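You operate a simulated robot arm through the tools that you are given. There is no shell and no other tool. Be economical: measure what you need, move in short steps, check, and stop when the job is done.

Carry out the task below with a simulated robot arm. There is one attempt and no reset: what you move stays moved.

## Task
Tighten the blue gland's nut in the nest and put the gland back.
Fine: clamp it before you turn, till the nut's line meets the arrow; free the clamp to lift it out.
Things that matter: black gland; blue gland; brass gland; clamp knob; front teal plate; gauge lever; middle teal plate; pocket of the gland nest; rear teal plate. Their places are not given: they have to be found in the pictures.

It is judged by the outcome, as a careful person would: the job done as asked, and still so three seconds after it is handed in. It fails if anything else is knocked over, pushed out of place, dropped, spilled or broken.

## Robot
A 7-joint arm with a two-finger parallel gripper, fixed in place. Base frame: the origin is at the foot of the arm, x ahead of it, y to its left, z up; the work surface is at about z = 8. Units: mm, degrees, N and s.
With the tool pointing down near the work surface it reaches from about 240 to 620 mm from the base axis. Its first joint turns from -66.0 to 66.0 degrees. Payload 2.6 kg.
The tool frame sits at the grasp point between the pads (the TCP): z along the fingers, y along the line on which they close. The tips reach 30 mm beyond it. Largest opening 94 mm; finger width 28, thickness 10; the body of the gripper, 50 by 96 mm, starts 55 mm behind the TCP.
Orientation is told as [roll, pitch, yaw] about the base's x, y, z axes, in that order, counted from this pose: with the fingers straight down and closing along the base's y, the tool's x points along the base's -x, its y along +y and its z along -z.

## Interface
- The arm moves only by the tool arm_command. Its argument "deltas" is a list that holds one entry, the list of rows, each a list of 7 numbers: the shift along the tool's x, y, z in m, then the turn, a rotation vector about the tool's x, y, z in degrees, then the opening, from 0 (shut) to 1 (fully open). In form: [[[x, y, z, rx, ry, rz, gripper], ...]]. A call has 1 to 12 rows; each row shifts and turns the commanded pose from where the row before left it, along the tool's axes as they then stand. Rows are played at 5 a second. More than 50 mm and 8.6 degrees between two rows, or a gripper value outside its range, and nothing of the call is played. A pose out of reach is approached as far as the arm can. The call stops where the force on the tool passes 40 N (or 10 N more than at its start, if that is more) or the arm is blocked; 0.2 s more then pass. The fingers move at their own pace (about 72 mm/s each) and stop on an object; they squeeze with about 43 N. The grip force told is the motor's: it shows also when the fingers shut on nothing. Time passes only in rows, and 0.2 s behind the last, so rows that do not move let the fingers close. It gives the time, the measured TCP pose, the force on the tool (base axes), the opening and the grip force at its end, in the units of the frame above (readings bear some noise), with the torque about the TCP (base axes, N m) and any sound that the robot's microphone picked up.
- Cameras (640 x 400 px; columns grow to the right, rows downward): "scene" is fixed at [60, 460.7, 581.8]; the picture's right is [-0.55, -0.84, 0.00], its down [-0.48, 0.31, -0.82] and it looks along [0.69, -0.45, -0.57] (base axes); focal length 323 px, centre (320, 200). "wrist" rides on the gripper at [76, 14, -102] in the tool frame; the picture's right is [-0.18, 0.98, 0.00], its down [-0.75, -0.14, -0.64] and it looks along [-0.63, -0.12, 0.77] (tool axes); focal length 243 px, centre (320, 200).
- snapshot(camera): a new picture of that camera. No time passes.
- locate(camera, pixels): for up to 12 pixels [column, row] of the newest picture of that camera ("zoom" is the newest enlarged one), the place [x, y, z] in the base frame of the surface seen there, good to about 2 mm, but the place of the scene camera against the robot may be out by one fixed shift of up to 25 mm in any direction. No time passes.
- inspect(camera, box): a new picture of the part [left, top, right, bottom] of that camera's present view, enlarged. No time passes.
- sign_off(): hands the job in; it is judged then, once.

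Go step by step. Measure first, check grasps and placings, and put right what went wrong. The budget is 80 turns and 46 pictures, counting those below and the enlarged ones. Unless the task says otherwise, let go and move clear before handing in, and close with one line.

The tools are called after "Call:" as a command line: name --argument value ..., lists and objects as JSON in quotes. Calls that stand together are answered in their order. arm_command: Moves the arm, as the interface text tells. Its arguments: {"type":"object","properties":{"deltas":{"type":"array","items":{"type":"array","items":{"type":"array","items":{"type":"number"}}}}},"required":["deltas"]} The other tools are called the same way: snapshot (camera) takes a picture; locate (camera, pixels) gives the place of the surface under pixels of a picture; inspect (camera, box) takes an enlarged picture of a part of a camera's view; sign_off () hands the job in.

At the start:

```text
t: 0.0
position: [380.6, 194.5, 339.4]
tcp_rot: [0.0, -0.1, 0.0]
force: [0.2, -0.1, -0.2]
ft_torque: [-0.04, -0.04, -0.03]
width: 94.2
gripper_force: 0.1
```

scene: 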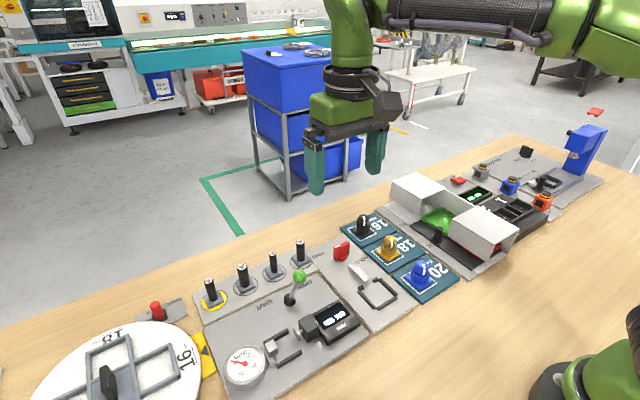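
wrist: 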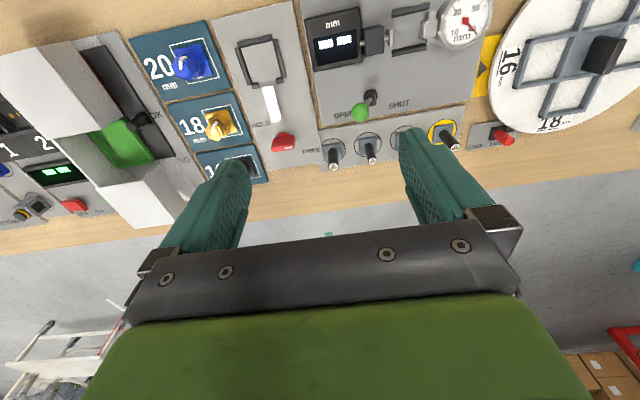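

The pictures show the glands on three teal plates (blue near scene px 422,273) with a frame and a red knob beside them. I'll enlarge those areas next.

Call:
inspect --camera "scene" --box '[310, 200, 470, 300]'

Call:
inspect --camera "wrist" --box '[120, 0, 320, 190]'

Call:
inspect --camera "scene" --box '[190, 230, 390, 390]'

```text
4.00 times, centred on (390, 250) of scene
```

zoom: 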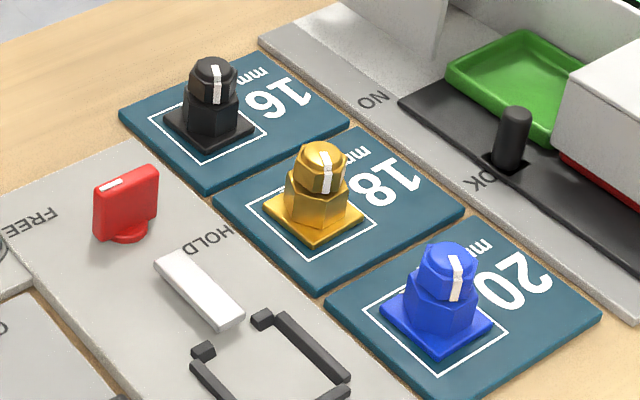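

```text
2.11 times, centred on (220, 95) of wrist
```

zoom: 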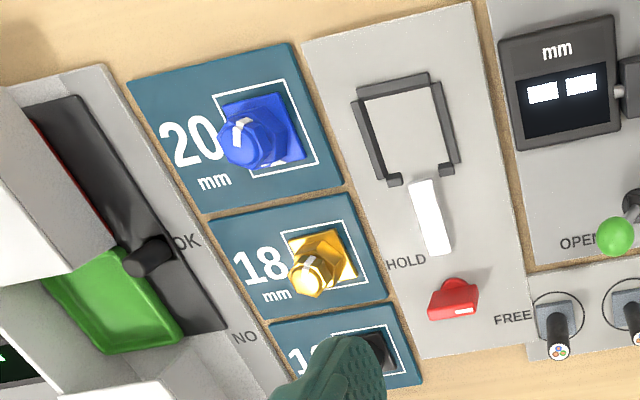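

```text
2.50 times, centred on (290, 310) of scene
```

zoom: 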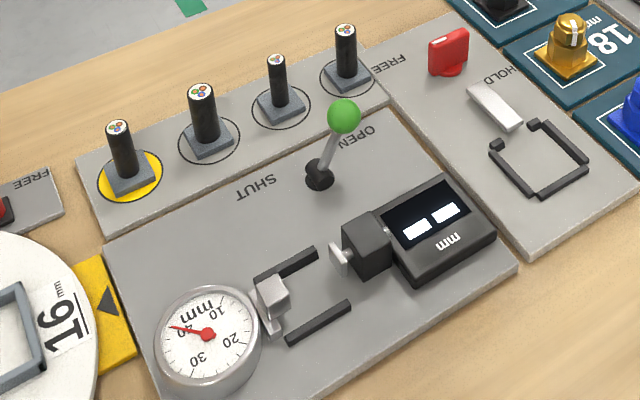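

The nest is the plate with the open-sided frame, white bar and red knob (FREE/HOLD). I'll locate these points in the wrist view.

Call:
snapshot --camera "wrist"

Call:
locate --camera "wrist" --pixels '[[184, 64], [205, 65], [213, 128], [283, 143], [272, 100], [262, 60], [242, 45], [272, 38], [280, 82], [253, 86], [236, 100], [160, 60]]'

Call:
locate --camera "zoom" --pixels '[[448, 55], [495, 108], [540, 165], [492, 145], [533, 125], [585, 160], [540, 195], [570, 22], [633, 100]]'

```text
40 pictures are left
```

wrist: 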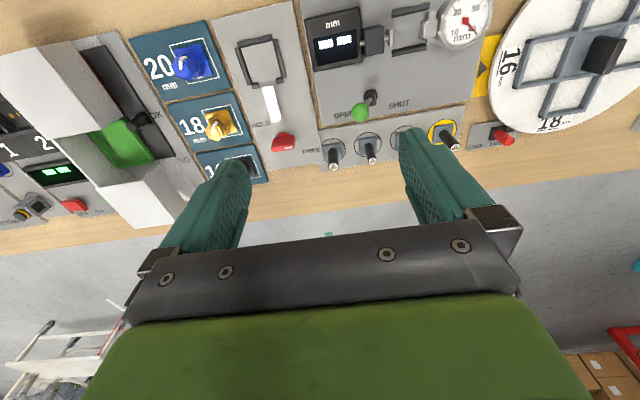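

```text
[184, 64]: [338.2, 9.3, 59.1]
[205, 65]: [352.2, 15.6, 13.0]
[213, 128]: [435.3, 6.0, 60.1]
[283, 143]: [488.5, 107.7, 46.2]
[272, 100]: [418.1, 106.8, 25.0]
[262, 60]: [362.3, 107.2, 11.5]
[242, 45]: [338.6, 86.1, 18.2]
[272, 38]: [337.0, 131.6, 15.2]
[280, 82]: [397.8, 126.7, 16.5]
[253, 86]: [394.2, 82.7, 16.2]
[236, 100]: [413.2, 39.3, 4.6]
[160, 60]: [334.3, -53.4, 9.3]
```

```text
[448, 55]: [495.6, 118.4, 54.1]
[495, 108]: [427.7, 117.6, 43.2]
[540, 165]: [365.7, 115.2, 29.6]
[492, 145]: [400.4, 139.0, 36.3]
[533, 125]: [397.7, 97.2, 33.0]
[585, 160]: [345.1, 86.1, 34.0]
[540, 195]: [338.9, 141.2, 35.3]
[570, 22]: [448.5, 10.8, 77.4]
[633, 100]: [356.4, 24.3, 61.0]
```

Locating gives the nest pocket around (365,107) and the blue gland around (345,12), with the knob at (488,108). Scene is off by about (7,9,18). I'll move in for a closer wrist view of the nest.

Call:
arm_command --deltas '[[[0.0184, -0.0145, 0.03, 0, 0, 0, 1], [0.0184, -0.0145, 0.03, 0, 0, 0, 1], [0.0184, -0.0145, 0.03, 0, 0, 0, 1], [0.0184, -0.0145, 0.03, 0, 0, 0, 1], [0.0184, -0.0145, 0.03, 0, 0, 0, 1], [0.0184, -0.0145, 0.03, 0, 0, 0, 1]]]'

Call:
snapshot --camera "wrist"

```text
t: 1.4
position: [270.1, 106.8, 161.7]
tcp_rot: [0.0, 0.0, 0.0]
force: [0.7, 0.3, -0.9]
ft_torque: [0.02, 0.02, 0.01]
width: 93.8
gripper_force: 0.0
```

```text
39 pictures are left
```

wrist: 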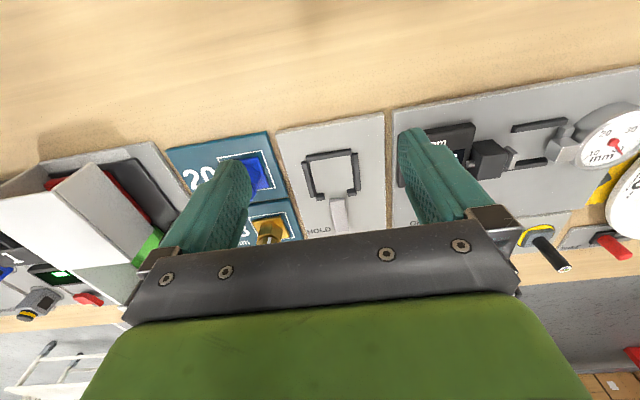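

This view is too far back, so the fingers and palm hide much of it. Moving forward so the nest sits in the upper part of the frame.

Call:
arm_command --deltas '[[[-0.035, 0, 0, 0, 0, 0, 1], [-0.035, 0, 0, 0, 0, 0, 1], [-0.035, 0, 0, 0, 0, 0, 1]]]'

Call:
inspect --camera "wrist" --box '[160, 0, 480, 200]'

```text
t: 2.2
position: [377.4, 107.9, 160.8]
tcp_rot: [0.0, 0.0, -0.1]
force: [-0.5, -0.1, 0.2]
ft_torque: [-0.02, 0.01, 0.01]
width: 94.0
gripper_force: 0.1
```

```text
2.00 times, centred on (320, 100) of wrist
```

zoom: 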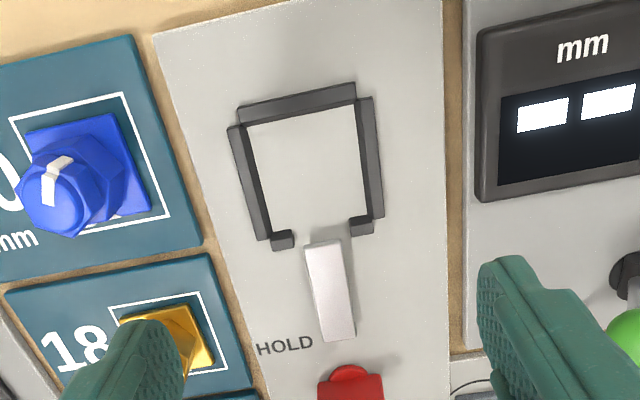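

The pocket is clearly seen, open toward the white clamp bar. No arrow is visible yet, so I'll measure here.

Call:
locate --camera "zoom" --pixels '[[248, 130], [355, 110], [365, 215], [272, 235], [310, 180], [325, 250], [340, 335], [350, 385], [35, 140], [110, 120], [145, 205], [55, 200]]'

Call:
inspect --camera "wrist" --box '[150, 30, 270, 130]'

Call:
inspect --camera "scene" --box '[400, 240, 460, 300]'

```text
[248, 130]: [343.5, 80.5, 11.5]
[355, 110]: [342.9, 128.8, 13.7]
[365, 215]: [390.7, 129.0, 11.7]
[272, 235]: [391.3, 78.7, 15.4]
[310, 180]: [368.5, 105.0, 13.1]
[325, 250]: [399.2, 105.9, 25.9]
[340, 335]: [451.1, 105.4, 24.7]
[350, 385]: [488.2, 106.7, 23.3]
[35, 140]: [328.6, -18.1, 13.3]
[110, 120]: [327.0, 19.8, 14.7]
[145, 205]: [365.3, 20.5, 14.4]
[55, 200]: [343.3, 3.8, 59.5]
```

```text
4.00 times, centred on (210, 80) of wrist
```

zoom: 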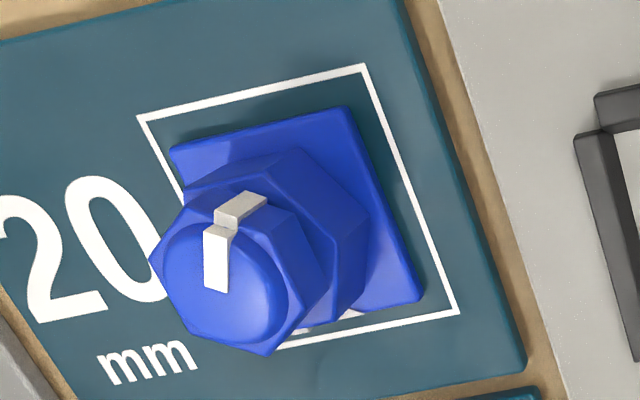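

```text
6.67 times, centred on (430, 270) of scene
```

zoom: 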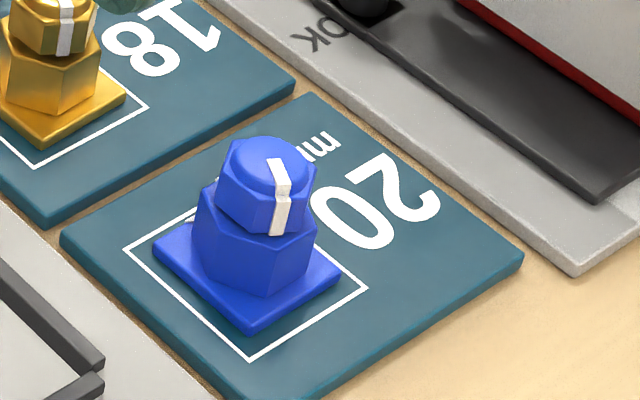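

There seem to be white marks on the flange's far (+x) side, at zoom px (340,315), which may be the arrow. I'll rise above the gland and yaw so the camera sees that side.

Call:
arm_command --deltas '[[[0.01, -0.035, -0.02, 0, 0, 0, 1], [0.01, -0.035, -0.02, 0, 0, 0, 1], [0.01, -0.035, -0.02, 0, 0, 0, 1], [0, 0, 0, 0, 0, -8.5, 1], [0, 0, 0, 0, 0, -8.5, 1], [0, 0, 0, 0, 0, -8.5, 1], [0, 0, 0, 0, 0, -8.5, 1], [0, 0, 0, 0, 0, -8.5, 1], [0, 0, 0, 0, 0, -8.5, 1], [0, 0, 0, 0, 0, -8.5, 1], [0, 0, 0, 0, 0, -8.5, 1], [0, 0, 0, 0, 0, -8.5, 1]]]'

Call:
arm_command --deltas '[[[0, 0, 0, 0, 0, -8.5, 1], [0, 0, 0, 0, 0, -8.5, 1], [0, 0, 0, 0, 0, -8.5, 1], [0, 0, 0, 0, 0, -8.5, 1], [0, 0, 0, 0, 0, -8.5, 1], [0, 0, 0, 0, 0, -8.5, 1]]]'

Call:
inspect --camera "wrist" --box '[160, 0, 480, 200]'

```text
t: 4.8
position: [344.2, 3.2, 220.4]
tcp_rot: [0.0, 0.0, 76.6]
force: [1.0, 0.4, 0.3]
ft_torque: [-0.03, -0.01, -0.03]
width: 93.9
gripper_force: 0.0
```

```text
t: 6.2
position: [344.0, 2.7, 219.8]
tcp_rot: [0.1, 0.0, 127.7]
force: [-0.2, 0.5, 0.6]
ft_torque: [0.01, 0.04, -0.02]
width: 94.2
gripper_force: 0.0
```

```text
2.00 times, centred on (320, 100) of wrist
```

zoom: 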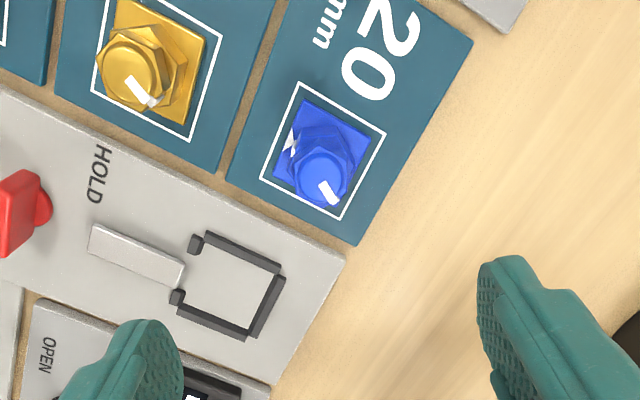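

The white mark is on the flange's +x edge at zoom px (290,140), and the nut line is on the opposite side. I'll enlarge it.

Call:
inspect --camera "wrist" --box '[280, 35, 370, 115]'

Call:
locate --camera "zoom" --pixels '[[320, 200]]'

```text
5.00 times, centred on (325, 75) of wrist
```

zoom: 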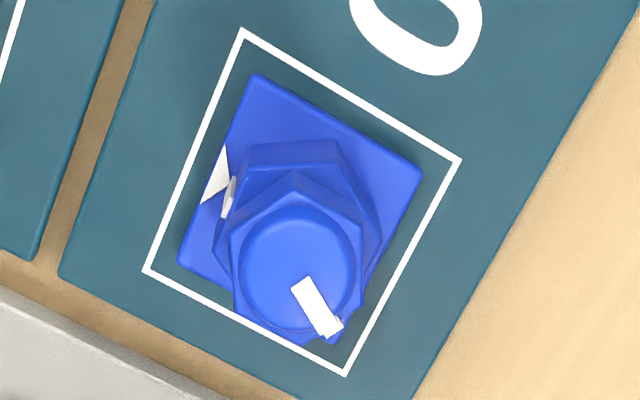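

```text
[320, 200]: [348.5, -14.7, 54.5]
```

The arrow is on the flange's +x side (zoom px 220,180). The nut line points to about 149°, so it needs roughly 149° clockwise. I'll measure the nut and body heights before gripping.

Call:
locate --camera "zoom" --pixels '[[290, 250], [300, 290], [332, 325], [255, 80], [420, 175], [182, 260], [222, 175], [231, 195], [270, 155], [330, 155], [240, 228], [362, 220]]'

Call:
inspect --camera "scene" --box '[400, 240, 460, 300]'

Call:
locate --camera "zoom" --pixels '[[265, 155], [222, 170], [218, 205], [205, 220], [195, 255], [250, 335], [340, 275], [245, 225], [245, 236], [250, 285], [155, 245]]'

```text
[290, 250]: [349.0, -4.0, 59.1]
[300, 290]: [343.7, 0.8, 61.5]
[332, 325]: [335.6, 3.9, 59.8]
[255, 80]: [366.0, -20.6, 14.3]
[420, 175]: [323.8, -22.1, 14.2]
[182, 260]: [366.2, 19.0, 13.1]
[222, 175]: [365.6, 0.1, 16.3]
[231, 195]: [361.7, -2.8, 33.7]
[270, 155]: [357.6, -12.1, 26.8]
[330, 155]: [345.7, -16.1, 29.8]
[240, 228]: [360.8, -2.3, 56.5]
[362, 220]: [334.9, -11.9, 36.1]
```

```text
6.67 times, centred on (430, 270) of scene
```

zoom: 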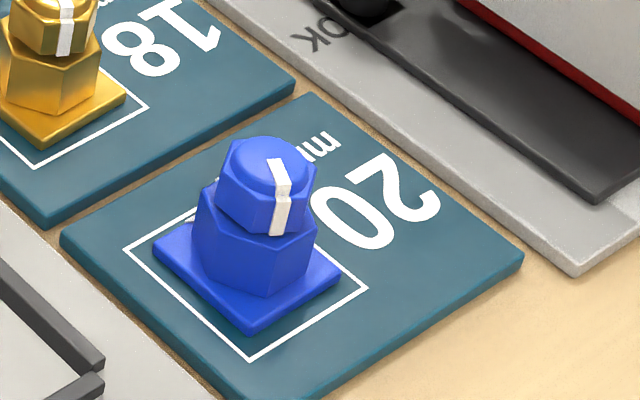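

```text
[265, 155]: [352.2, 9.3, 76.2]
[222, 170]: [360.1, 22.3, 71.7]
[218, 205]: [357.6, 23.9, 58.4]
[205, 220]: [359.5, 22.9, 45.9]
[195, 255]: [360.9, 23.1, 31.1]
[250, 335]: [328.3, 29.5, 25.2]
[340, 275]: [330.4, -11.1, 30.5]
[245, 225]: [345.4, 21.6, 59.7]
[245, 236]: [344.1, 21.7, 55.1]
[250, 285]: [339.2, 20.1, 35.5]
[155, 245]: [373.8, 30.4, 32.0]
```

The nut spans z≈43–60 with its centre at about (345.7,0), and its flats point to about 29/89/149°. I'll descend at yaw 119 with tips at z≈45, on the nut only, and close.

Call:
arm_command --deltas '[[[0, 0, 0, 0, 0, 8.5, 0.65], [0.0032, -0.0002, 0, 0, 0, 0, 0.65], [0, 0, 0.04, 0, 0, 0, 0.65], [0, 0, 0.04, 0, 0, 0, 0.65], [0, 0, 0.03, 0, 0, 0, 0.65], [0, 0, 0.02, 0, 0, 0, 0.65], [0, 0, 0.0155, 0, 0, 0, 0.65], [0, 0, 0, 0, 0, 0, 0.65]]]'

Call:
inspect --camera "wrist" --box '[160, 0, 480, 200]'

Call:
inspect --camera "scene" --box '[370, 200, 490, 300]'

```text
t: 8.0
position: [347.0, 0.5, 74.3]
tcp_rot: [-0.1, 0.0, 119.0]
force: [-0.5, 0.1, 0.7]
ft_torque: [0.01, -0.04, 0.02]
width: 60.8
gripper_force: 0.0
```

```text
2.00 times, centred on (320, 100) of wrist
```

zoom: 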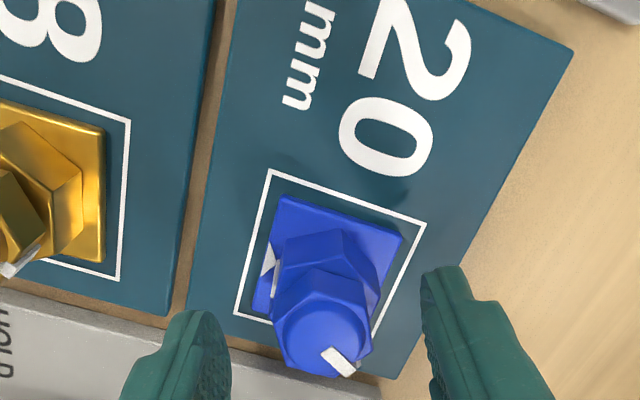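

```text
4.00 times, centred on (430, 250) of scene
```

zoom: 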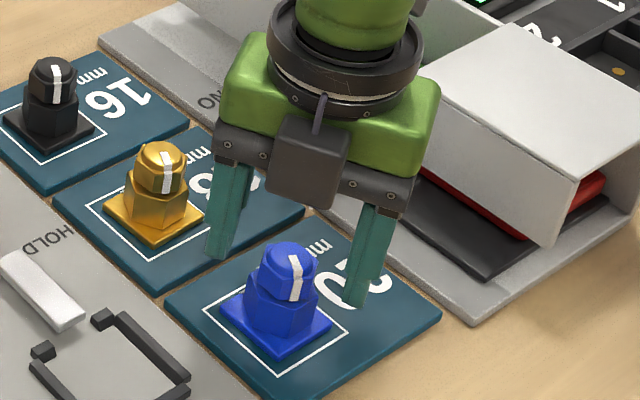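

The nut sits between the fingers, centred around zoom px (325,330), with its flats facing them. Closing now, then a small lift.

Call:
arm_command --deltas '[[[0, 0, 0, 0, 0, 0, 0], [0, 0, 0, 0, 0, 0, 0], [0, 0, 0, 0, 0, 0, 0], [0, 0, 0, 0, 0, 0, 0], [0, 0, -0.01, 0, 0, 0, 0], [0, 0, -0.02, 0, 0, 0, 0], [0, 0, 0, 0, 0, 0, 0]]]'

Call:
inspect --camera "wrist" --box '[160, 0, 480, 200]'

Call:
inspect --camera "scene" --box '[370, 200, 490, 300]'

```text
t: 9.6
position: [345.9, 2.4, 104.7]
tcp_rot: [-0.1, 0.0, 119.0]
force: [-0.5, 0.7, -0.6]
ft_torque: [0.01, 0.01, 0.03]
width: 26.3
gripper_force: 42.8
```

```text
2.00 times, centred on (320, 100) of wrist
```

zoom: 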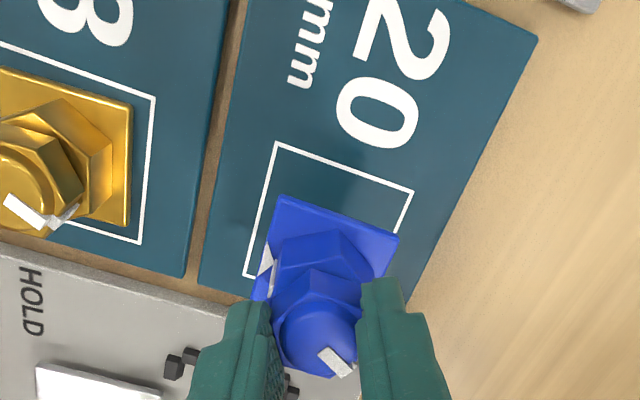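

```text
4.00 times, centred on (430, 250) of scene
```

zoom: 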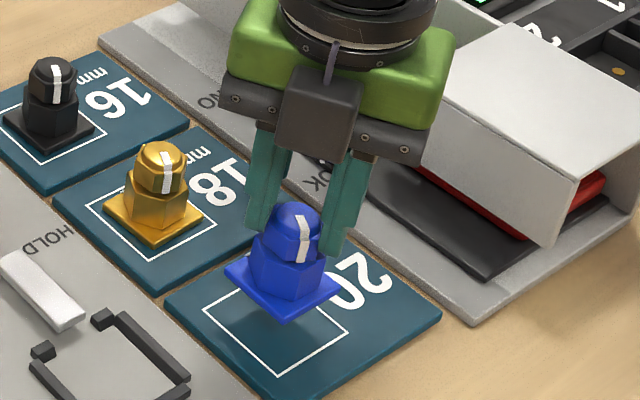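

The gland is held by the nut (26.3 mm across flats) and lifted. I'll raise it and carry it above the nest pocket at about (367,105).

Call:
arm_command --deltas '[[[0, 0, -0.02, 0, 0, 0, 0], [-0.016, -0.01366, 0, 0, 0, 0, 0], [-0.016, -0.01366, 0, 0, 0, 0, 0], [-0.016, -0.01366, 0, 0, 0, 0, 0], [-0.016, -0.01366, 0, 0, 0, 0, 0], [-0.016, -0.01366, 0, 0, 0, 0, 0], [0, 0, 0.025, 0, 0, 0, 0], [0, 0, 0.015, 0, 0, 0, 0], [0, 0, 0, 0, 0, 0, 0]]]'

Call:
inspect --camera "wrist" --box '[220, 60, 420, 200]'

Call:
inspect --camera "scene" --box '[330, 220, 450, 320]'

```text
t: 11.6
position: [368.3, 103.4, 84.4]
tcp_rot: [0.1, 0.0, 119.0]
force: [0.0, 0.6, -1.0]
ft_torque: [0.01, -0.01, 0.01]
width: 26.5
gripper_force: 43.0
```

```text
2.86 times, centred on (320, 130) of wrist
```

zoom: 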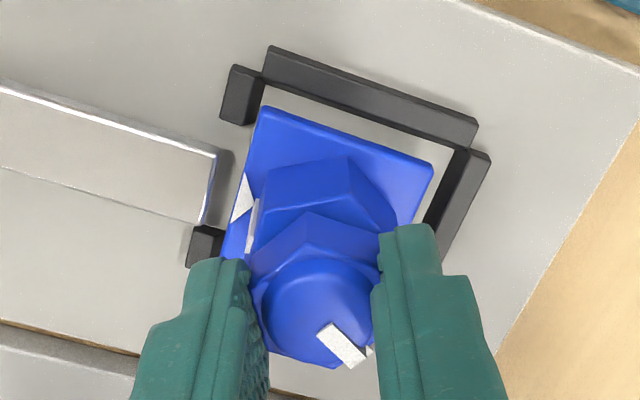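

```text
4.00 times, centred on (390, 270) of scene
```

zoom: 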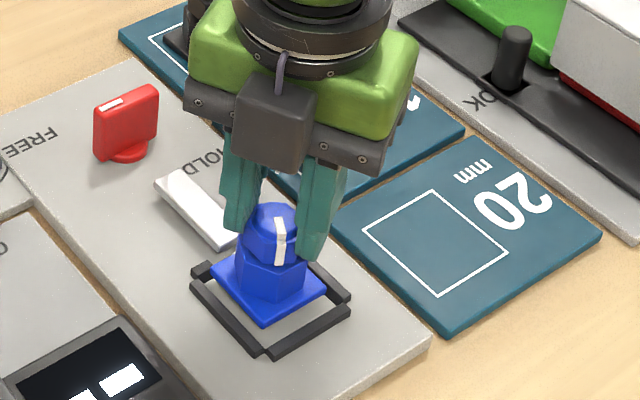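

The flange is hovering over the frame. I'll locate its corners and the frame's inner corners to centre it.

Call:
snapshot --camera "wrist"

Call:
locate --camera "wrist" --pixels '[[313, 98], [370, 118], [298, 150], [312, 91], [380, 112], [370, 137], [308, 104], [318, 84], [388, 122], [296, 110], [286, 150], [348, 92]]'

```text
26 pictures are left
```

wrist: 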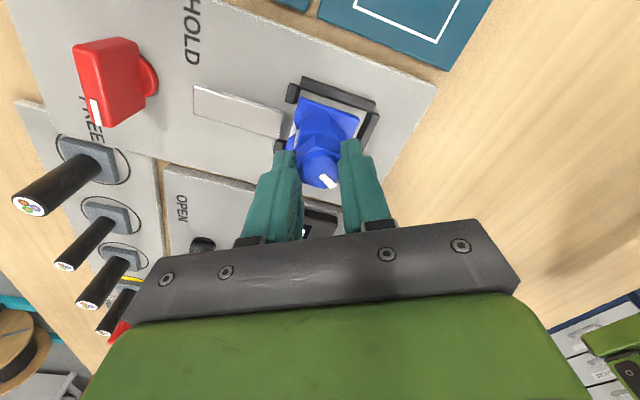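

```text
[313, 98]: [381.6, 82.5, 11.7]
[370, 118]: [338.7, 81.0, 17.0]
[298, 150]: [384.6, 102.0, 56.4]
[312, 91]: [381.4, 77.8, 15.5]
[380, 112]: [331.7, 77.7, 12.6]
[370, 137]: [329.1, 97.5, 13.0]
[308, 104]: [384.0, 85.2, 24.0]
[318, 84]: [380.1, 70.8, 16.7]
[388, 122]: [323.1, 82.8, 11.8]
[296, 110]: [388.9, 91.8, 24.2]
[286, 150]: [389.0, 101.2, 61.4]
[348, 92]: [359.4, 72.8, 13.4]
```

I mis-mapped some pixels there. Re-locating with corrected ones on the same picture.

Call:
locate --camera "wrist" --pixels '[[301, 100], [358, 118], [300, 92], [368, 111], [361, 128], [293, 104], [286, 149], [353, 100], [338, 101], [332, 107], [278, 143], [330, 97]]'

```text
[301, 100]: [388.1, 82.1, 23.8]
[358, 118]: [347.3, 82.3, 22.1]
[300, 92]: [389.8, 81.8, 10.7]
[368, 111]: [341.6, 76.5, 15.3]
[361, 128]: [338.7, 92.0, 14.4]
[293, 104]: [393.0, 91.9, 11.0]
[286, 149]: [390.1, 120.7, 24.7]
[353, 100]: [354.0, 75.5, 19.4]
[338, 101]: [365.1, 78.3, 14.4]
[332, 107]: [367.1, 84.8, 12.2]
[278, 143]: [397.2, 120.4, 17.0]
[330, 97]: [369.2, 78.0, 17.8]
```

The flange spans x 347–389 and y 82–122, against a pocket centre of about (367,104.5). I'll shift by (-1,+2.5) and descend gently.

Call:
arm_command --deltas '[[[-0.0027, -0.0003, 0, 0, 0, 0, 0], [0, 0, 0.004, 0, 0, 0, 0], [0, 0, 0.002, 0, 0, 0, 0], [0, 0, 0.001, 0, 0, 0, 0], [0, 0, 0.001, 0, 0, 0, 0], [0, 0, 0, 0, 0, 0, 0]]]'

Call:
inspect --camera "wrist" --box '[260, 70, 400, 170]'

```text
t: 13.0
position: [367.7, 106.5, 77.5]
tcp_rot: [-0.3, 0.0, 119.0]
force: [-9.6, -1.5, 35.2]
ft_torque: [0.04, 0.32, 0.0]
width: 26.6
gripper_force: 43.2
```

```text
4.00 times, centred on (330, 120) of wrist
```

zoom: 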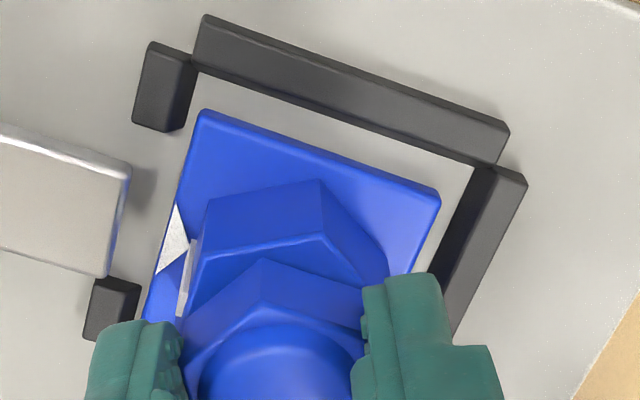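

A 35 N upward force means the flange is touching something. Checking the flange height and position.

Call:
locate --camera "zoom" --pixels '[[205, 118], [432, 195], [152, 310], [200, 85], [465, 172], [180, 120], [100, 290], [320, 100], [410, 260], [300, 160], [330, 60], [490, 200]]'

```text
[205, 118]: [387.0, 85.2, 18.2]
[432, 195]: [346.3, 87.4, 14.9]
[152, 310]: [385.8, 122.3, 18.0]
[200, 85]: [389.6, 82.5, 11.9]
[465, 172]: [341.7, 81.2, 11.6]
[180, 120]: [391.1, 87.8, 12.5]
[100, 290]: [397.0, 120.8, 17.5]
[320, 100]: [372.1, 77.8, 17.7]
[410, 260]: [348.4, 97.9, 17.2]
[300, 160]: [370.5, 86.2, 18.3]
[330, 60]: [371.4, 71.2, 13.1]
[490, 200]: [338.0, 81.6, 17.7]
```

The flange is flat on the pocket floor and inside the frame: flange x 346–387 and y 85–122, pocket x 342–391. I'll ease off, release, and rise to look at the knob.

Call:
arm_command --deltas '[[[0, 0, -0.001, 0, 0, 0, 0], [0, 0, 0, 0, 0, 0, 0.65], [0, 0, 0, 0, 0, 0, 0.65], [0, 0, -0.02, 0, 0, 0, 0.65], [0, 0, -0.04, 0, 0, 0, 0.65], [0, 0, -0.04, 0, 0, 0, 0.65], [-0.03, -0.02, -0.02, 0, 0, 0, 0.65], [0, 0, 0, 0, 0, 0, 0.65]]]'

Call:
snapshot --camera "wrist"

```text
t: 14.8
position: [369.3, 143.5, 197.6]
tcp_rot: [0.0, -0.2, 119.1]
force: [-0.1, -0.6, -0.1]
ft_torque: [-0.01, -0.02, 0.04]
width: 61.1
gripper_force: 0.1
```

```text
24 pictures are left
```

wrist: 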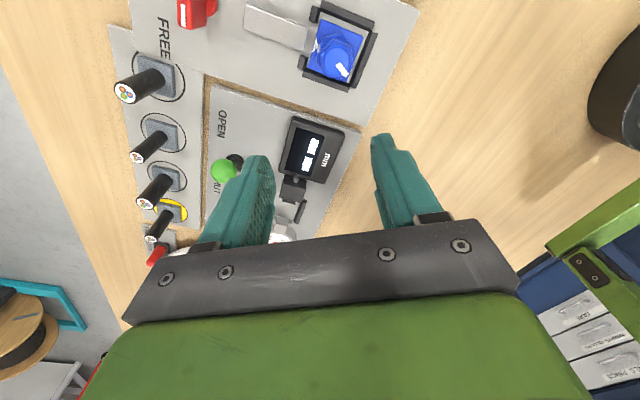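

The gland stands in the pocket. Next I'll move above the knob at (488,107) at yaw 90.

Call:
arm_command --deltas '[[[0.0223, -0.0217, 0, 0, 0, 0, 0.65], [0.0223, -0.0217, 0, 0, 0, 0, 0.65], [0.0223, -0.0217, 0, 0, 0, 0, 0.65], [0.0223, -0.0217, 0, 0, 0, 0, 0.65], [0, 0, 0, 0, 0, 7.25, 0.65], [0, 0, 0, 0, 0, 7.25, 0.65], [0, 0, 0, 0, 0, 7.25, 0.65], [0, 0, 0, 0, 0, 7.25, 0.65], [0, 0, 0.02, 0, 0, 0, 0.65], [0, 0, 0, 0, 0, 0, 0.65]]]'

Call:
inspect --camera "wrist" --box '[180, 0, 460, 180]'

Call:
locate --camera "zoom" --pixels '[[320, 200]]'

```text
t: 17.0
position: [488.6, 105.6, 178.3]
tcp_rot: [-0.1, 0.0, 90.0]
force: [-0.1, -0.2, 0.2]
ft_torque: [0.01, -0.01, -0.02]
width: 61.2
gripper_force: 0.2
```

```text
2.22 times, centred on (320, 90) of wrist
```

zoom: 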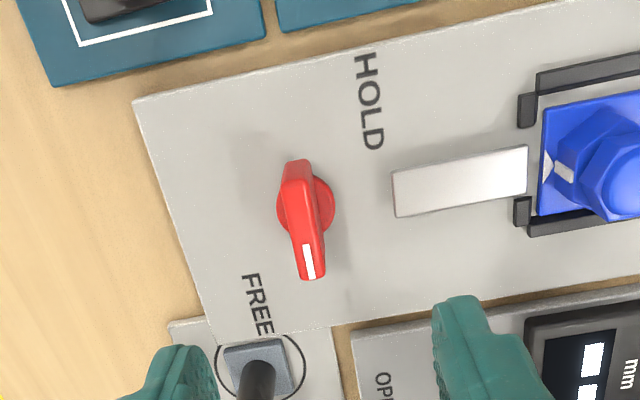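

```text
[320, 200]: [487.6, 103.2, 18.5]
```

The paddle knob has its white mark toward FREE (+y side), and HOLD is on the -y/-x side. Locating these exactly.

Call:
locate --camera "zoom" --pixels '[[298, 165], [315, 275], [303, 220], [308, 250], [300, 190], [328, 205], [258, 303], [368, 100], [395, 195], [528, 165], [470, 175], [283, 215]]'

```text
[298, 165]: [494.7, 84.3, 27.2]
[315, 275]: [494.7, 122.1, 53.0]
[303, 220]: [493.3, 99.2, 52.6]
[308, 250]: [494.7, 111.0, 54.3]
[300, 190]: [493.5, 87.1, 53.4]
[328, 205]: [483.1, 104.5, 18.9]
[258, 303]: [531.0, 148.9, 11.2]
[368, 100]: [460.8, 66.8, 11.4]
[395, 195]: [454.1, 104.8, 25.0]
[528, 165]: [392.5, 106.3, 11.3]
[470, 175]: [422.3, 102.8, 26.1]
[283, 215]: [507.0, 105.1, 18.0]
```

The knob centre is about (494.5,105), with the paddle along y and its top at z 53. I'll descend at yaw 90 and grip it.

Call:
arm_command --deltas '[[[0.0006, -0.0059, 0.02, 0, 0, 0, 0.45], [0, 0, 0.035, 0, 0, 0, 0.45], [0, 0, 0.03, 0, 0, 0, 0.45], [0, 0, 0.02, 0, 0, 0, 0.45], [0, 0, 0.013, 0, 0, 0, 0.45], [0, 0, 0, 0, 0, 0, 0.45], [0, 0, 0, 0, 0, 0, 0], [0, 0, 0, 0, 0, 0, 0], [0, 0, 0, 0, 0, 0, 0], [0, 0, 0, 0, 0, 0, 0]]]'

Call:
inspect --camera "wrist" --box '[180, 0, 460, 180]'

```text
t: 19.2
position: [495.5, 106.0, 59.9]
tcp_rot: [-0.3, 0.0, 90.0]
force: [22.7, 4.1, -10.6]
ft_torque: [-0.02, 0.22, 0.01]
width: 11.7
gripper_force: 44.9
```

```text
2.22 times, centred on (320, 90) of wrist
```

zoom: 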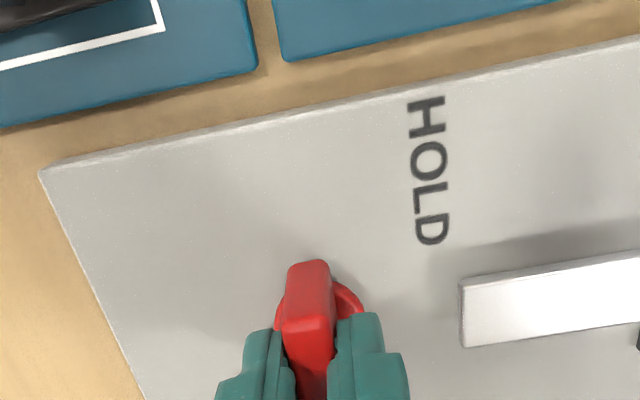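

The knob is gripped (11.7 mm) with a 23 N side pull. I'll ease that toward +x, then test a small counter-clockwise turn.

Call:
arm_command --deltas '[[[0, -0.0015, 0, 0, 0, 0, 0], [0, 0, 0, 0, 0, -4, 0], [0, 0, 0, 0, 0, -4, 0], [0, 0, 0, 0, 0, 0, 0]]]'

```text
t: 20.2
position: [494.1, 105.4, 60.0]
tcp_rot: [0.1, 0.1, 97.8]
force: [-5.8, -6.3, 14.1]
ft_torque: [-0.24, -0.08, -0.02]
width: 11.7
gripper_force: 45.8
```

It turned 8° with no torque, so there is no stop this way. Continuing counter-clockwise.

Call:
arm_command --deltas '[[[0, 0, 0, 0, 0, -8, 0], [0, 0, 0, 0, 0, -8, 0], [0, 0, 0, 0, 0, -8, 0], [0, 0, 0, 0, 0, 0, 0]]]'

Call:
inspect --camera "wrist" --box '[180, 0, 460, 180]'

```text
t: 21.2
position: [495.7, 104.7, 60.6]
tcp_rot: [0.0, 0.1, 122.0]
force: [-20.3, -10.4, 31.7]
ft_torque: [-0.44, 0.2, -0.01]
width: 11.8
gripper_force: 45.6
```

```text
2.22 times, centred on (320, 90) of wrist
```

zoom: 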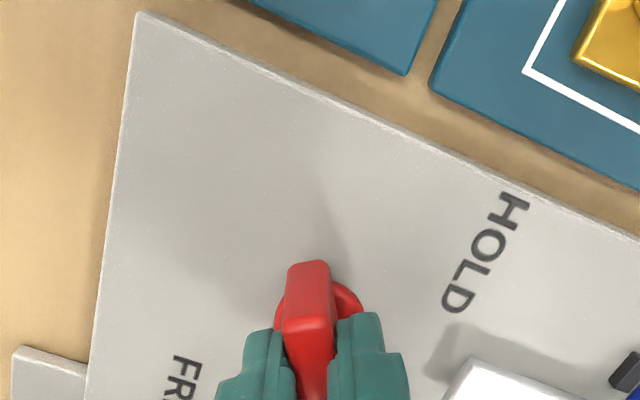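

It turned 32° and forces are building (-20,-10,+32). Checking whether the clamp bar moved.

Call:
locate --camera "zoom" --pixels '[[460, 375], [452, 390], [545, 385], [600, 398], [625, 370]]'

```text
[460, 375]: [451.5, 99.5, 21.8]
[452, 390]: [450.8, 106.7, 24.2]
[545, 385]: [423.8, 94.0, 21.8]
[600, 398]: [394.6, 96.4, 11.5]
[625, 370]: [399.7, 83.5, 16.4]
```

The bar hasn't moved yet. I'll relieve the side forces and continue counter-clockwise.

Call:
arm_command --deltas '[[[0, 0.0013, -0.001, 0, 0, 0, 0], [0, 0, 0, 0, 0, -8, 0], [0, 0, 0, 0, 0, -8, 0], [0, 0, 0, 0, 0, 0, 0]]]'

```text
t: 22.2
position: [495.1, 104.4, 61.2]
tcp_rot: [-0.1, 0.1, 138.1]
force: [-2.1, -5.6, 18.9]
ft_torque: [0.56, 1.12, -0.01]
width: 11.6
gripper_force: 46.3
```

It is turning freely with no z torque, so I'll continue.

Call:
arm_command --deltas '[[[0, 0, -0.0008, 0, 0, -8, 0], [0, 0, 0, 0, 0, -8, 0], [0, 0, 0, 0, 0, 0, 0]]]'

```text
t: 23.0
position: [495.0, 105.3, 60.7]
tcp_rot: [-0.1, 0.1, 154.2]
force: [13.5, 2.7, -7.2]
ft_torque: [0.05, -0.13, 0.03]
width: 11.7
gripper_force: 44.9
```

Call:
arm_command --deltas '[[[0, 0, 0, 0, 0, -8, 0], [0, 0, 0, 0, 0, -8, 0], [0, 0, 0, 0, 0, -8, 0], [0, 0, 0, 0, 0, 0, 0]]]'

Call:
inspect --camera "scene" --box '[310, 200, 470, 300]'

```text
t: 24.0
position: [494.4, 104.5, 59.7]
tcp_rot: [-0.1, 0.1, 178.3]
force: [23.6, 10.1, -25.9]
ft_torque: [-0.03, -0.21, 0.02]
width: 11.9
gripper_force: 44.8
```

```text
4.00 times, centred on (390, 250) of scene
```

zoom: 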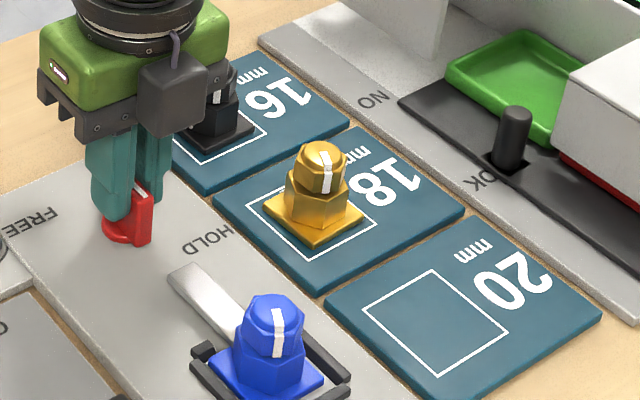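

The bar has advanced to the gland and the mark now points at -x after about 88°. I'll relieve the forces and nudge a few degrees to find a stop.

Call:
arm_command --deltas '[[[-0.0012, -0.0005, 0.0008, 0, 0, -3, 0], [0, 0, 0, 0, 0, -3, 0], [0, 0, 0, 0, 0, 0, 0]]]'

```text
t: 24.8
position: [495.5, 104.4, 61.7]
tcp_rot: [0.0, 0.3, -176.1]
force: [15.5, 1.6, -6.6]
ft_torque: [0.11, -0.81, -1.44]
width: 13.2
gripper_force: 45.6
```

There is a torque of -1.4 at about 183°, so the knob is at its HOLD stop. I'll back off, release, rise and yaw back.

Call:
arm_command --deltas '[[[0, 0, 0, 0, 0, 4, 0], [0, 0, 0, 0, 0, 0, 0.45], [0, 0, 0, 0, 0, 0, 0.45], [0, 0, -0.03, 0, 0, 0, 0.55], [0, 0, -0.04, 0, 0, 0, 0.55], [0, 0, -0.04, 0, 0, 0, 0.55], [0, 0, 0, 0, 0, 8, 0.55], [0, 0, 0, 0, 0, 8, 0.55], [0, 0, 0, 0, 0, 8, 0.55], [0, 0, 0, 0, 0, 8, 0.55]]]'

Call:
arm_command --deltas '[[[0, 0, 0, 0, 0, 8, 0.65], [0, 0, 0, 0, 0, 8, 0.65], [0, 0, 0, 0, 0, 8, 0.65], [0, 0, 0, 0, 0, 5.3, 0.65], [0, 0, 0, 0, 0, 0, 0.65]]]'

```text
t: 27.0
position: [493.1, 104.4, 170.5]
tcp_rot: [0.0, 0.0, 147.9]
force: [0.8, -0.9, 0.0]
ft_torque: [0.01, 0.01, -0.01]
width: 51.9
gripper_force: 0.0
```

```text
t: 28.2
position: [493.4, 104.7, 170.6]
tcp_rot: [0.0, -0.1, 118.6]
force: [0.1, 0.1, -0.4]
ft_torque: [-0.03, 0.01, 0.02]
width: 61.0
gripper_force: 0.1
```

Clear of the knob. Moving above the gland to check the clamp.

Call:
arm_command --deltas '[[[-0.0121, 0.0222, 0, 0, 0, 0, 0.65], [-0.0121, 0.0222, 0, 0, 0, 0, 0.65], [-0.0121, 0.0222, 0, 0, 0, 0, 0.65], [-0.0121, 0.0222, 0, 0, 0, 0, 0.65], [-0.0121, 0.0222, 0, 0, 0, 0, 0.65], [0, 0, 0.02, 0, 0, 0, 0.65], [0, 0, 0.02, 0, 0, 0, 0.65], [0, 0, 0, 0, 0, 0, 0.65]]]'

Call:
inspect --camera "wrist" --box '[180, 0, 460, 180]'

Call:
locate --camera "zoom" --pixels '[[320, 200]]'

```text
t: 30.0
position: [368.1, 106.3, 128.7]
tcp_rot: [0.1, 0.0, 118.8]
force: [-0.3, 0.4, -0.2]
ft_torque: [-0.02, 0.03, 0.0]
width: 61.0
gripper_force: 0.1
```

```text
2.22 times, centred on (320, 90) of wrist
```

zoom: 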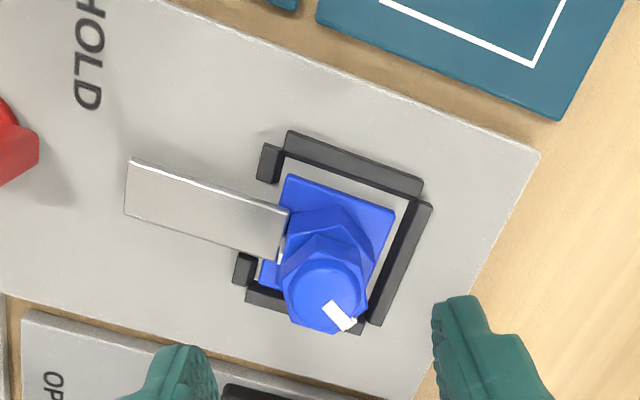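

```text
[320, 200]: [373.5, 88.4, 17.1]
```

The bar now lies over the flange, so it is clamped. Locating the nut centre before gripping.

Call:
locate --camera "zoom" --pixels '[[322, 288], [290, 285], [355, 290], [290, 182], [392, 210], [264, 280], [332, 300], [350, 325], [275, 235], [315, 255]]'

```text
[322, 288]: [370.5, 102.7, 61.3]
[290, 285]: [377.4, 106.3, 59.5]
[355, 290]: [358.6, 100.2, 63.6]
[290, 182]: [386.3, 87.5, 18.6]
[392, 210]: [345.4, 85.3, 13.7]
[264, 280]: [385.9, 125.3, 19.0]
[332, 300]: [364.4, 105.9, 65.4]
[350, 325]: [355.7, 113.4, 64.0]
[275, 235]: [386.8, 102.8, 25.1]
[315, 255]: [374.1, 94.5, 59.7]
```

The flange is centred at about (366,105.5). Descending with tips at z≈47 on the nut only, closing, and starting a clockwise turn.

Call:
arm_command --deltas '[[[0, 0.001, 0.02, 0, 0, 0, 0.6], [0, 0, 0.02, 0, 0, 0, 0.6], [0, 0, 0.0115, 0, 0, 0, 0.6], [0, 0, 0, 0, 0, 0, 0], [0, 0, 0, 0, 0, 0, 0], [0, 0, 0, 0, 0, 0, 0], [0, 0, 0, 0, 0, 0, 0]]]'

Call:
arm_command --deltas '[[[0, 0, 0, 0, 0, 5, 0], [0, 0, 0, 0, 0, 5, 0], [0, 0, 0, 0, 0, 0, 0]]]'

```text
t: 31.6
position: [366.8, 104.9, 79.2]
tcp_rot: [0.0, 0.0, 118.6]
force: [0.2, 0.5, -0.2]
ft_torque: [0.03, 0.01, 0.02]
width: 26.6
gripper_force: 42.9
```

```text
t: 32.4
position: [366.8, 105.8, 79.8]
tcp_rot: [0.0, 0.0, 108.7]
force: [0.4, -0.5, 0.1]
ft_torque: [-0.03, 0.01, 0.02]
width: 26.6
gripper_force: 43.2
```

Gripped at 26.6 mm and turned 10° with little torque. Continuing by 48°, then checking.

Call:
arm_command --deltas '[[[0, 0, 0, 0, 0, 8, 0], [0, 0, 0, 0, 0, 8, 0], [0, 0, 0, 0, 0, 8, 0], [0, 0, 0, 0, 0, 8, 0], [0, 0, 0, 0, 0, 8, 0], [0, 0, 0, 0, 0, 8, 0], [0, 0, 0, 0, 0, 0, 0]]]'

Call:
inspect --camera "wrist" --box '[240, 60, 400, 170]'

```text
t: 34.0
position: [366.8, 105.0, 79.2]
tcp_rot: [0.0, 0.0, 60.4]
force: [-2.6, -0.3, 0.1]
ft_torque: [-0.06, 0.12, 0.02]
width: 26.5
gripper_force: 43.1
```

```text
3.64 times, centred on (320, 115) of wrist
```

zoom: 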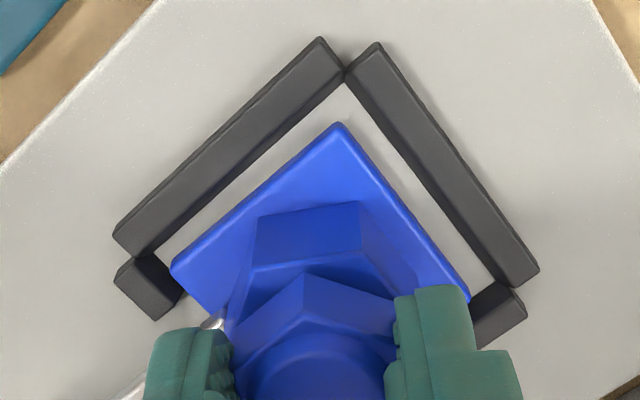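

The nut turns with the fingers while the body stays put. The line should reach the arrow (0°) at a tool yaw of about -30, so I'll continue by 84° and check.

Call:
arm_command --deltas '[[[0, 0, 0, 0, 0, 8, 0], [0, 0, 0, 0, 0, 8, 0], [0, 0, 0, 0, 0, 8, 0], [0, 0, 0, 0, 0, 8, 0], [0, 0, 0, 0, 0, 8, 0], [0, 0, 0, 0, 0, 8, 0], [0, 0, 0, 0, 0, 8, 0], [0, 0, 0, 0, 0, 8, 0], [0, 0, 0, 0, 0, 8, 0], [0, 0, 0, 0, 0, 8, 0], [0, 0, 0, 0, 0, 0, 0]]]'

Call:
inspect --camera "scene" --box '[330, 220, 430, 310]'

Call:
inspect --camera "wrist" --box '[240, 60, 400, 190]'

```text
t: 36.4
position: [365.6, 105.1, 79.6]
tcp_rot: [0.1, 0.0, -19.4]
force: [-6.0, 6.3, 9.0]
ft_torque: [0.19, 0.23, 0.05]
width: 26.3
gripper_force: 42.5
```

```text
4.44 times, centred on (380, 265) of scene
```

zoom: 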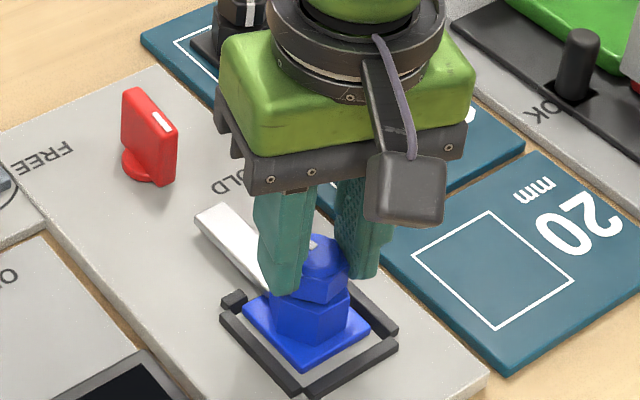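

```text
3.08 times, centred on (320, 125) of wrist
```

zoom: 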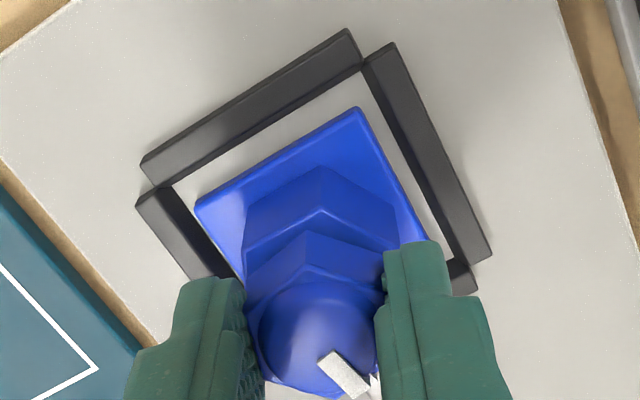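

Yaw is -19.4 and the line is nearly there. Turning the last 10.6° and then checking.

Call:
arm_command --deltas '[[[0, 0, 0, 0, 0, 4, 0], [0, 0, 0, 0, 0, 4, 0], [0, 0, 0, 0, 0, 2.6, 0], [0, 0, 0, 0, 0, 0, 0]]]'

```text
t: 37.4
position: [366.1, 103.5, 77.9]
tcp_rot: [-0.1, 0.1, -30.0]
force: [-1.8, -1.1, 0.1]
ft_torque: [-0.06, 0.08, 0.02]
width: 26.3
gripper_force: 43.3
```

Releasing and rising to inspect the line.

Call:
arm_command --deltas '[[[0, 0, 0, 0, 0, 0, 0.6], [0, 0, 0, 0, 0, 0, 0.6], [0, 0, -0.02, 0, 0, 0, 0.65], [0, 0, -0.03, 0, 0, 0, 0.65], [0, 0, -0.03, 0, 0, 0, 0.65], [0, 0, 0, 0, 0, 0, 0.65]]]'

Call:
inspect --camera "wrist" --box '[260, 60, 400, 170]'

Call:
locate --camera "zoom" --pixels '[[320, 200]]'

```text
t: 38.8
position: [364.2, 106.0, 158.9]
tcp_rot: [0.0, 0.0, -29.9]
force: [-0.5, -0.2, -0.6]
ft_torque: [-0.02, 0.0, -0.01]
width: 61.3
gripper_force: 0.1
```

```text
3.64 times, centred on (330, 115) of wrist
```

zoom: 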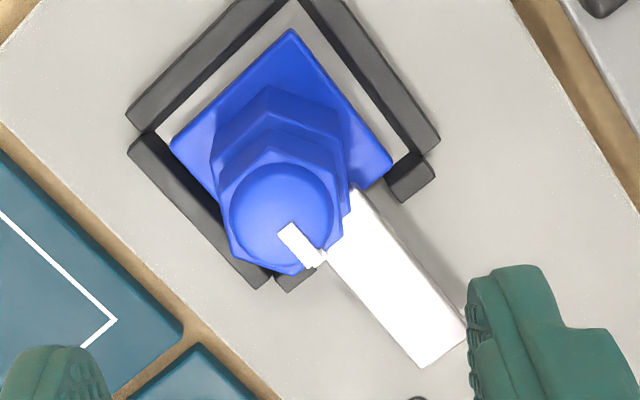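

```text
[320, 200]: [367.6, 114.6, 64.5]
```

The line (zoom px 285,228→318,265) looks parallel to the bar and flange edges. Measuring it.

Call:
locate --camera "zoom" --pixels '[[285, 228], [312, 262], [278, 213], [293, 32], [390, 163], [173, 142], [345, 200], [440, 345], [318, 265], [298, 245]]'

Call:
inspect --camera "scene" --box '[360, 240, 430, 310]'

```text
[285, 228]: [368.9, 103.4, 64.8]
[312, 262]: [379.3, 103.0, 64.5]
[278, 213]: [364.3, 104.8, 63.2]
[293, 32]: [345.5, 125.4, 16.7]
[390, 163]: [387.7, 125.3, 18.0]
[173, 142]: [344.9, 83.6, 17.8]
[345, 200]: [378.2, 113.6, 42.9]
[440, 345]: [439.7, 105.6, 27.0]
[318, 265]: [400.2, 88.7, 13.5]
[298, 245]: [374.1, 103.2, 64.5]
```

```text
5.71 times, centred on (395, 275) of scene
```

zoom: 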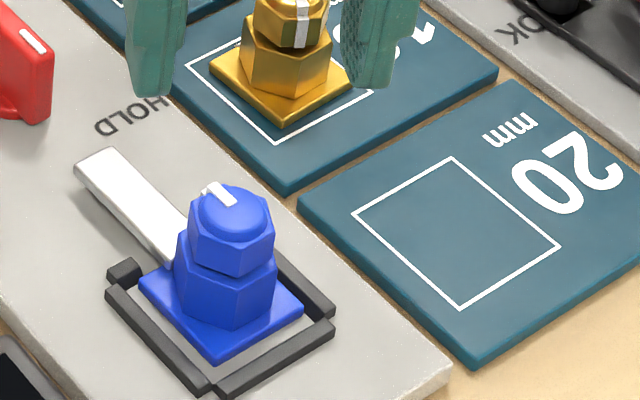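

The wrist measurement puts the line at about -2°, while the scene view is less clear. Taking a tighter zoom to confirm.

Call:
inspect --camera "scene" --box '[384, 268, 414, 302]'

Call:
inspect --camera "wrist" --box '[300, 85, 350, 140]'

```text
11.76 times, centred on (399, 285) of scene
```

zoom: 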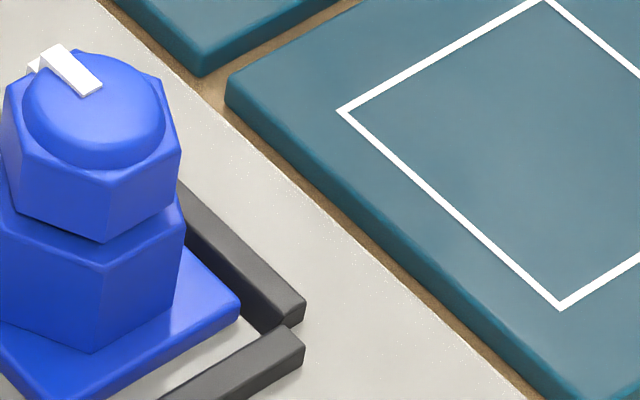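

```text
7.27 times, centred on (325, 112) of wrist
```

zoom: 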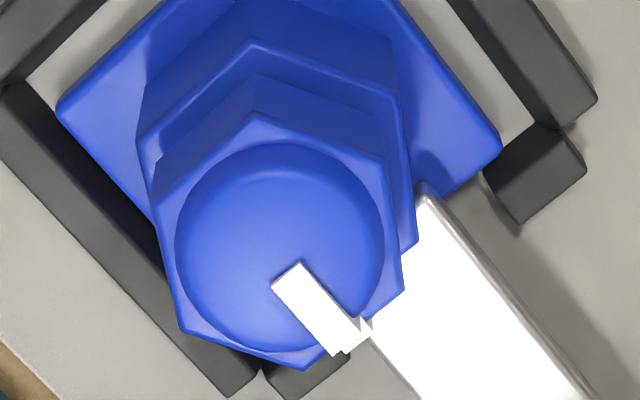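

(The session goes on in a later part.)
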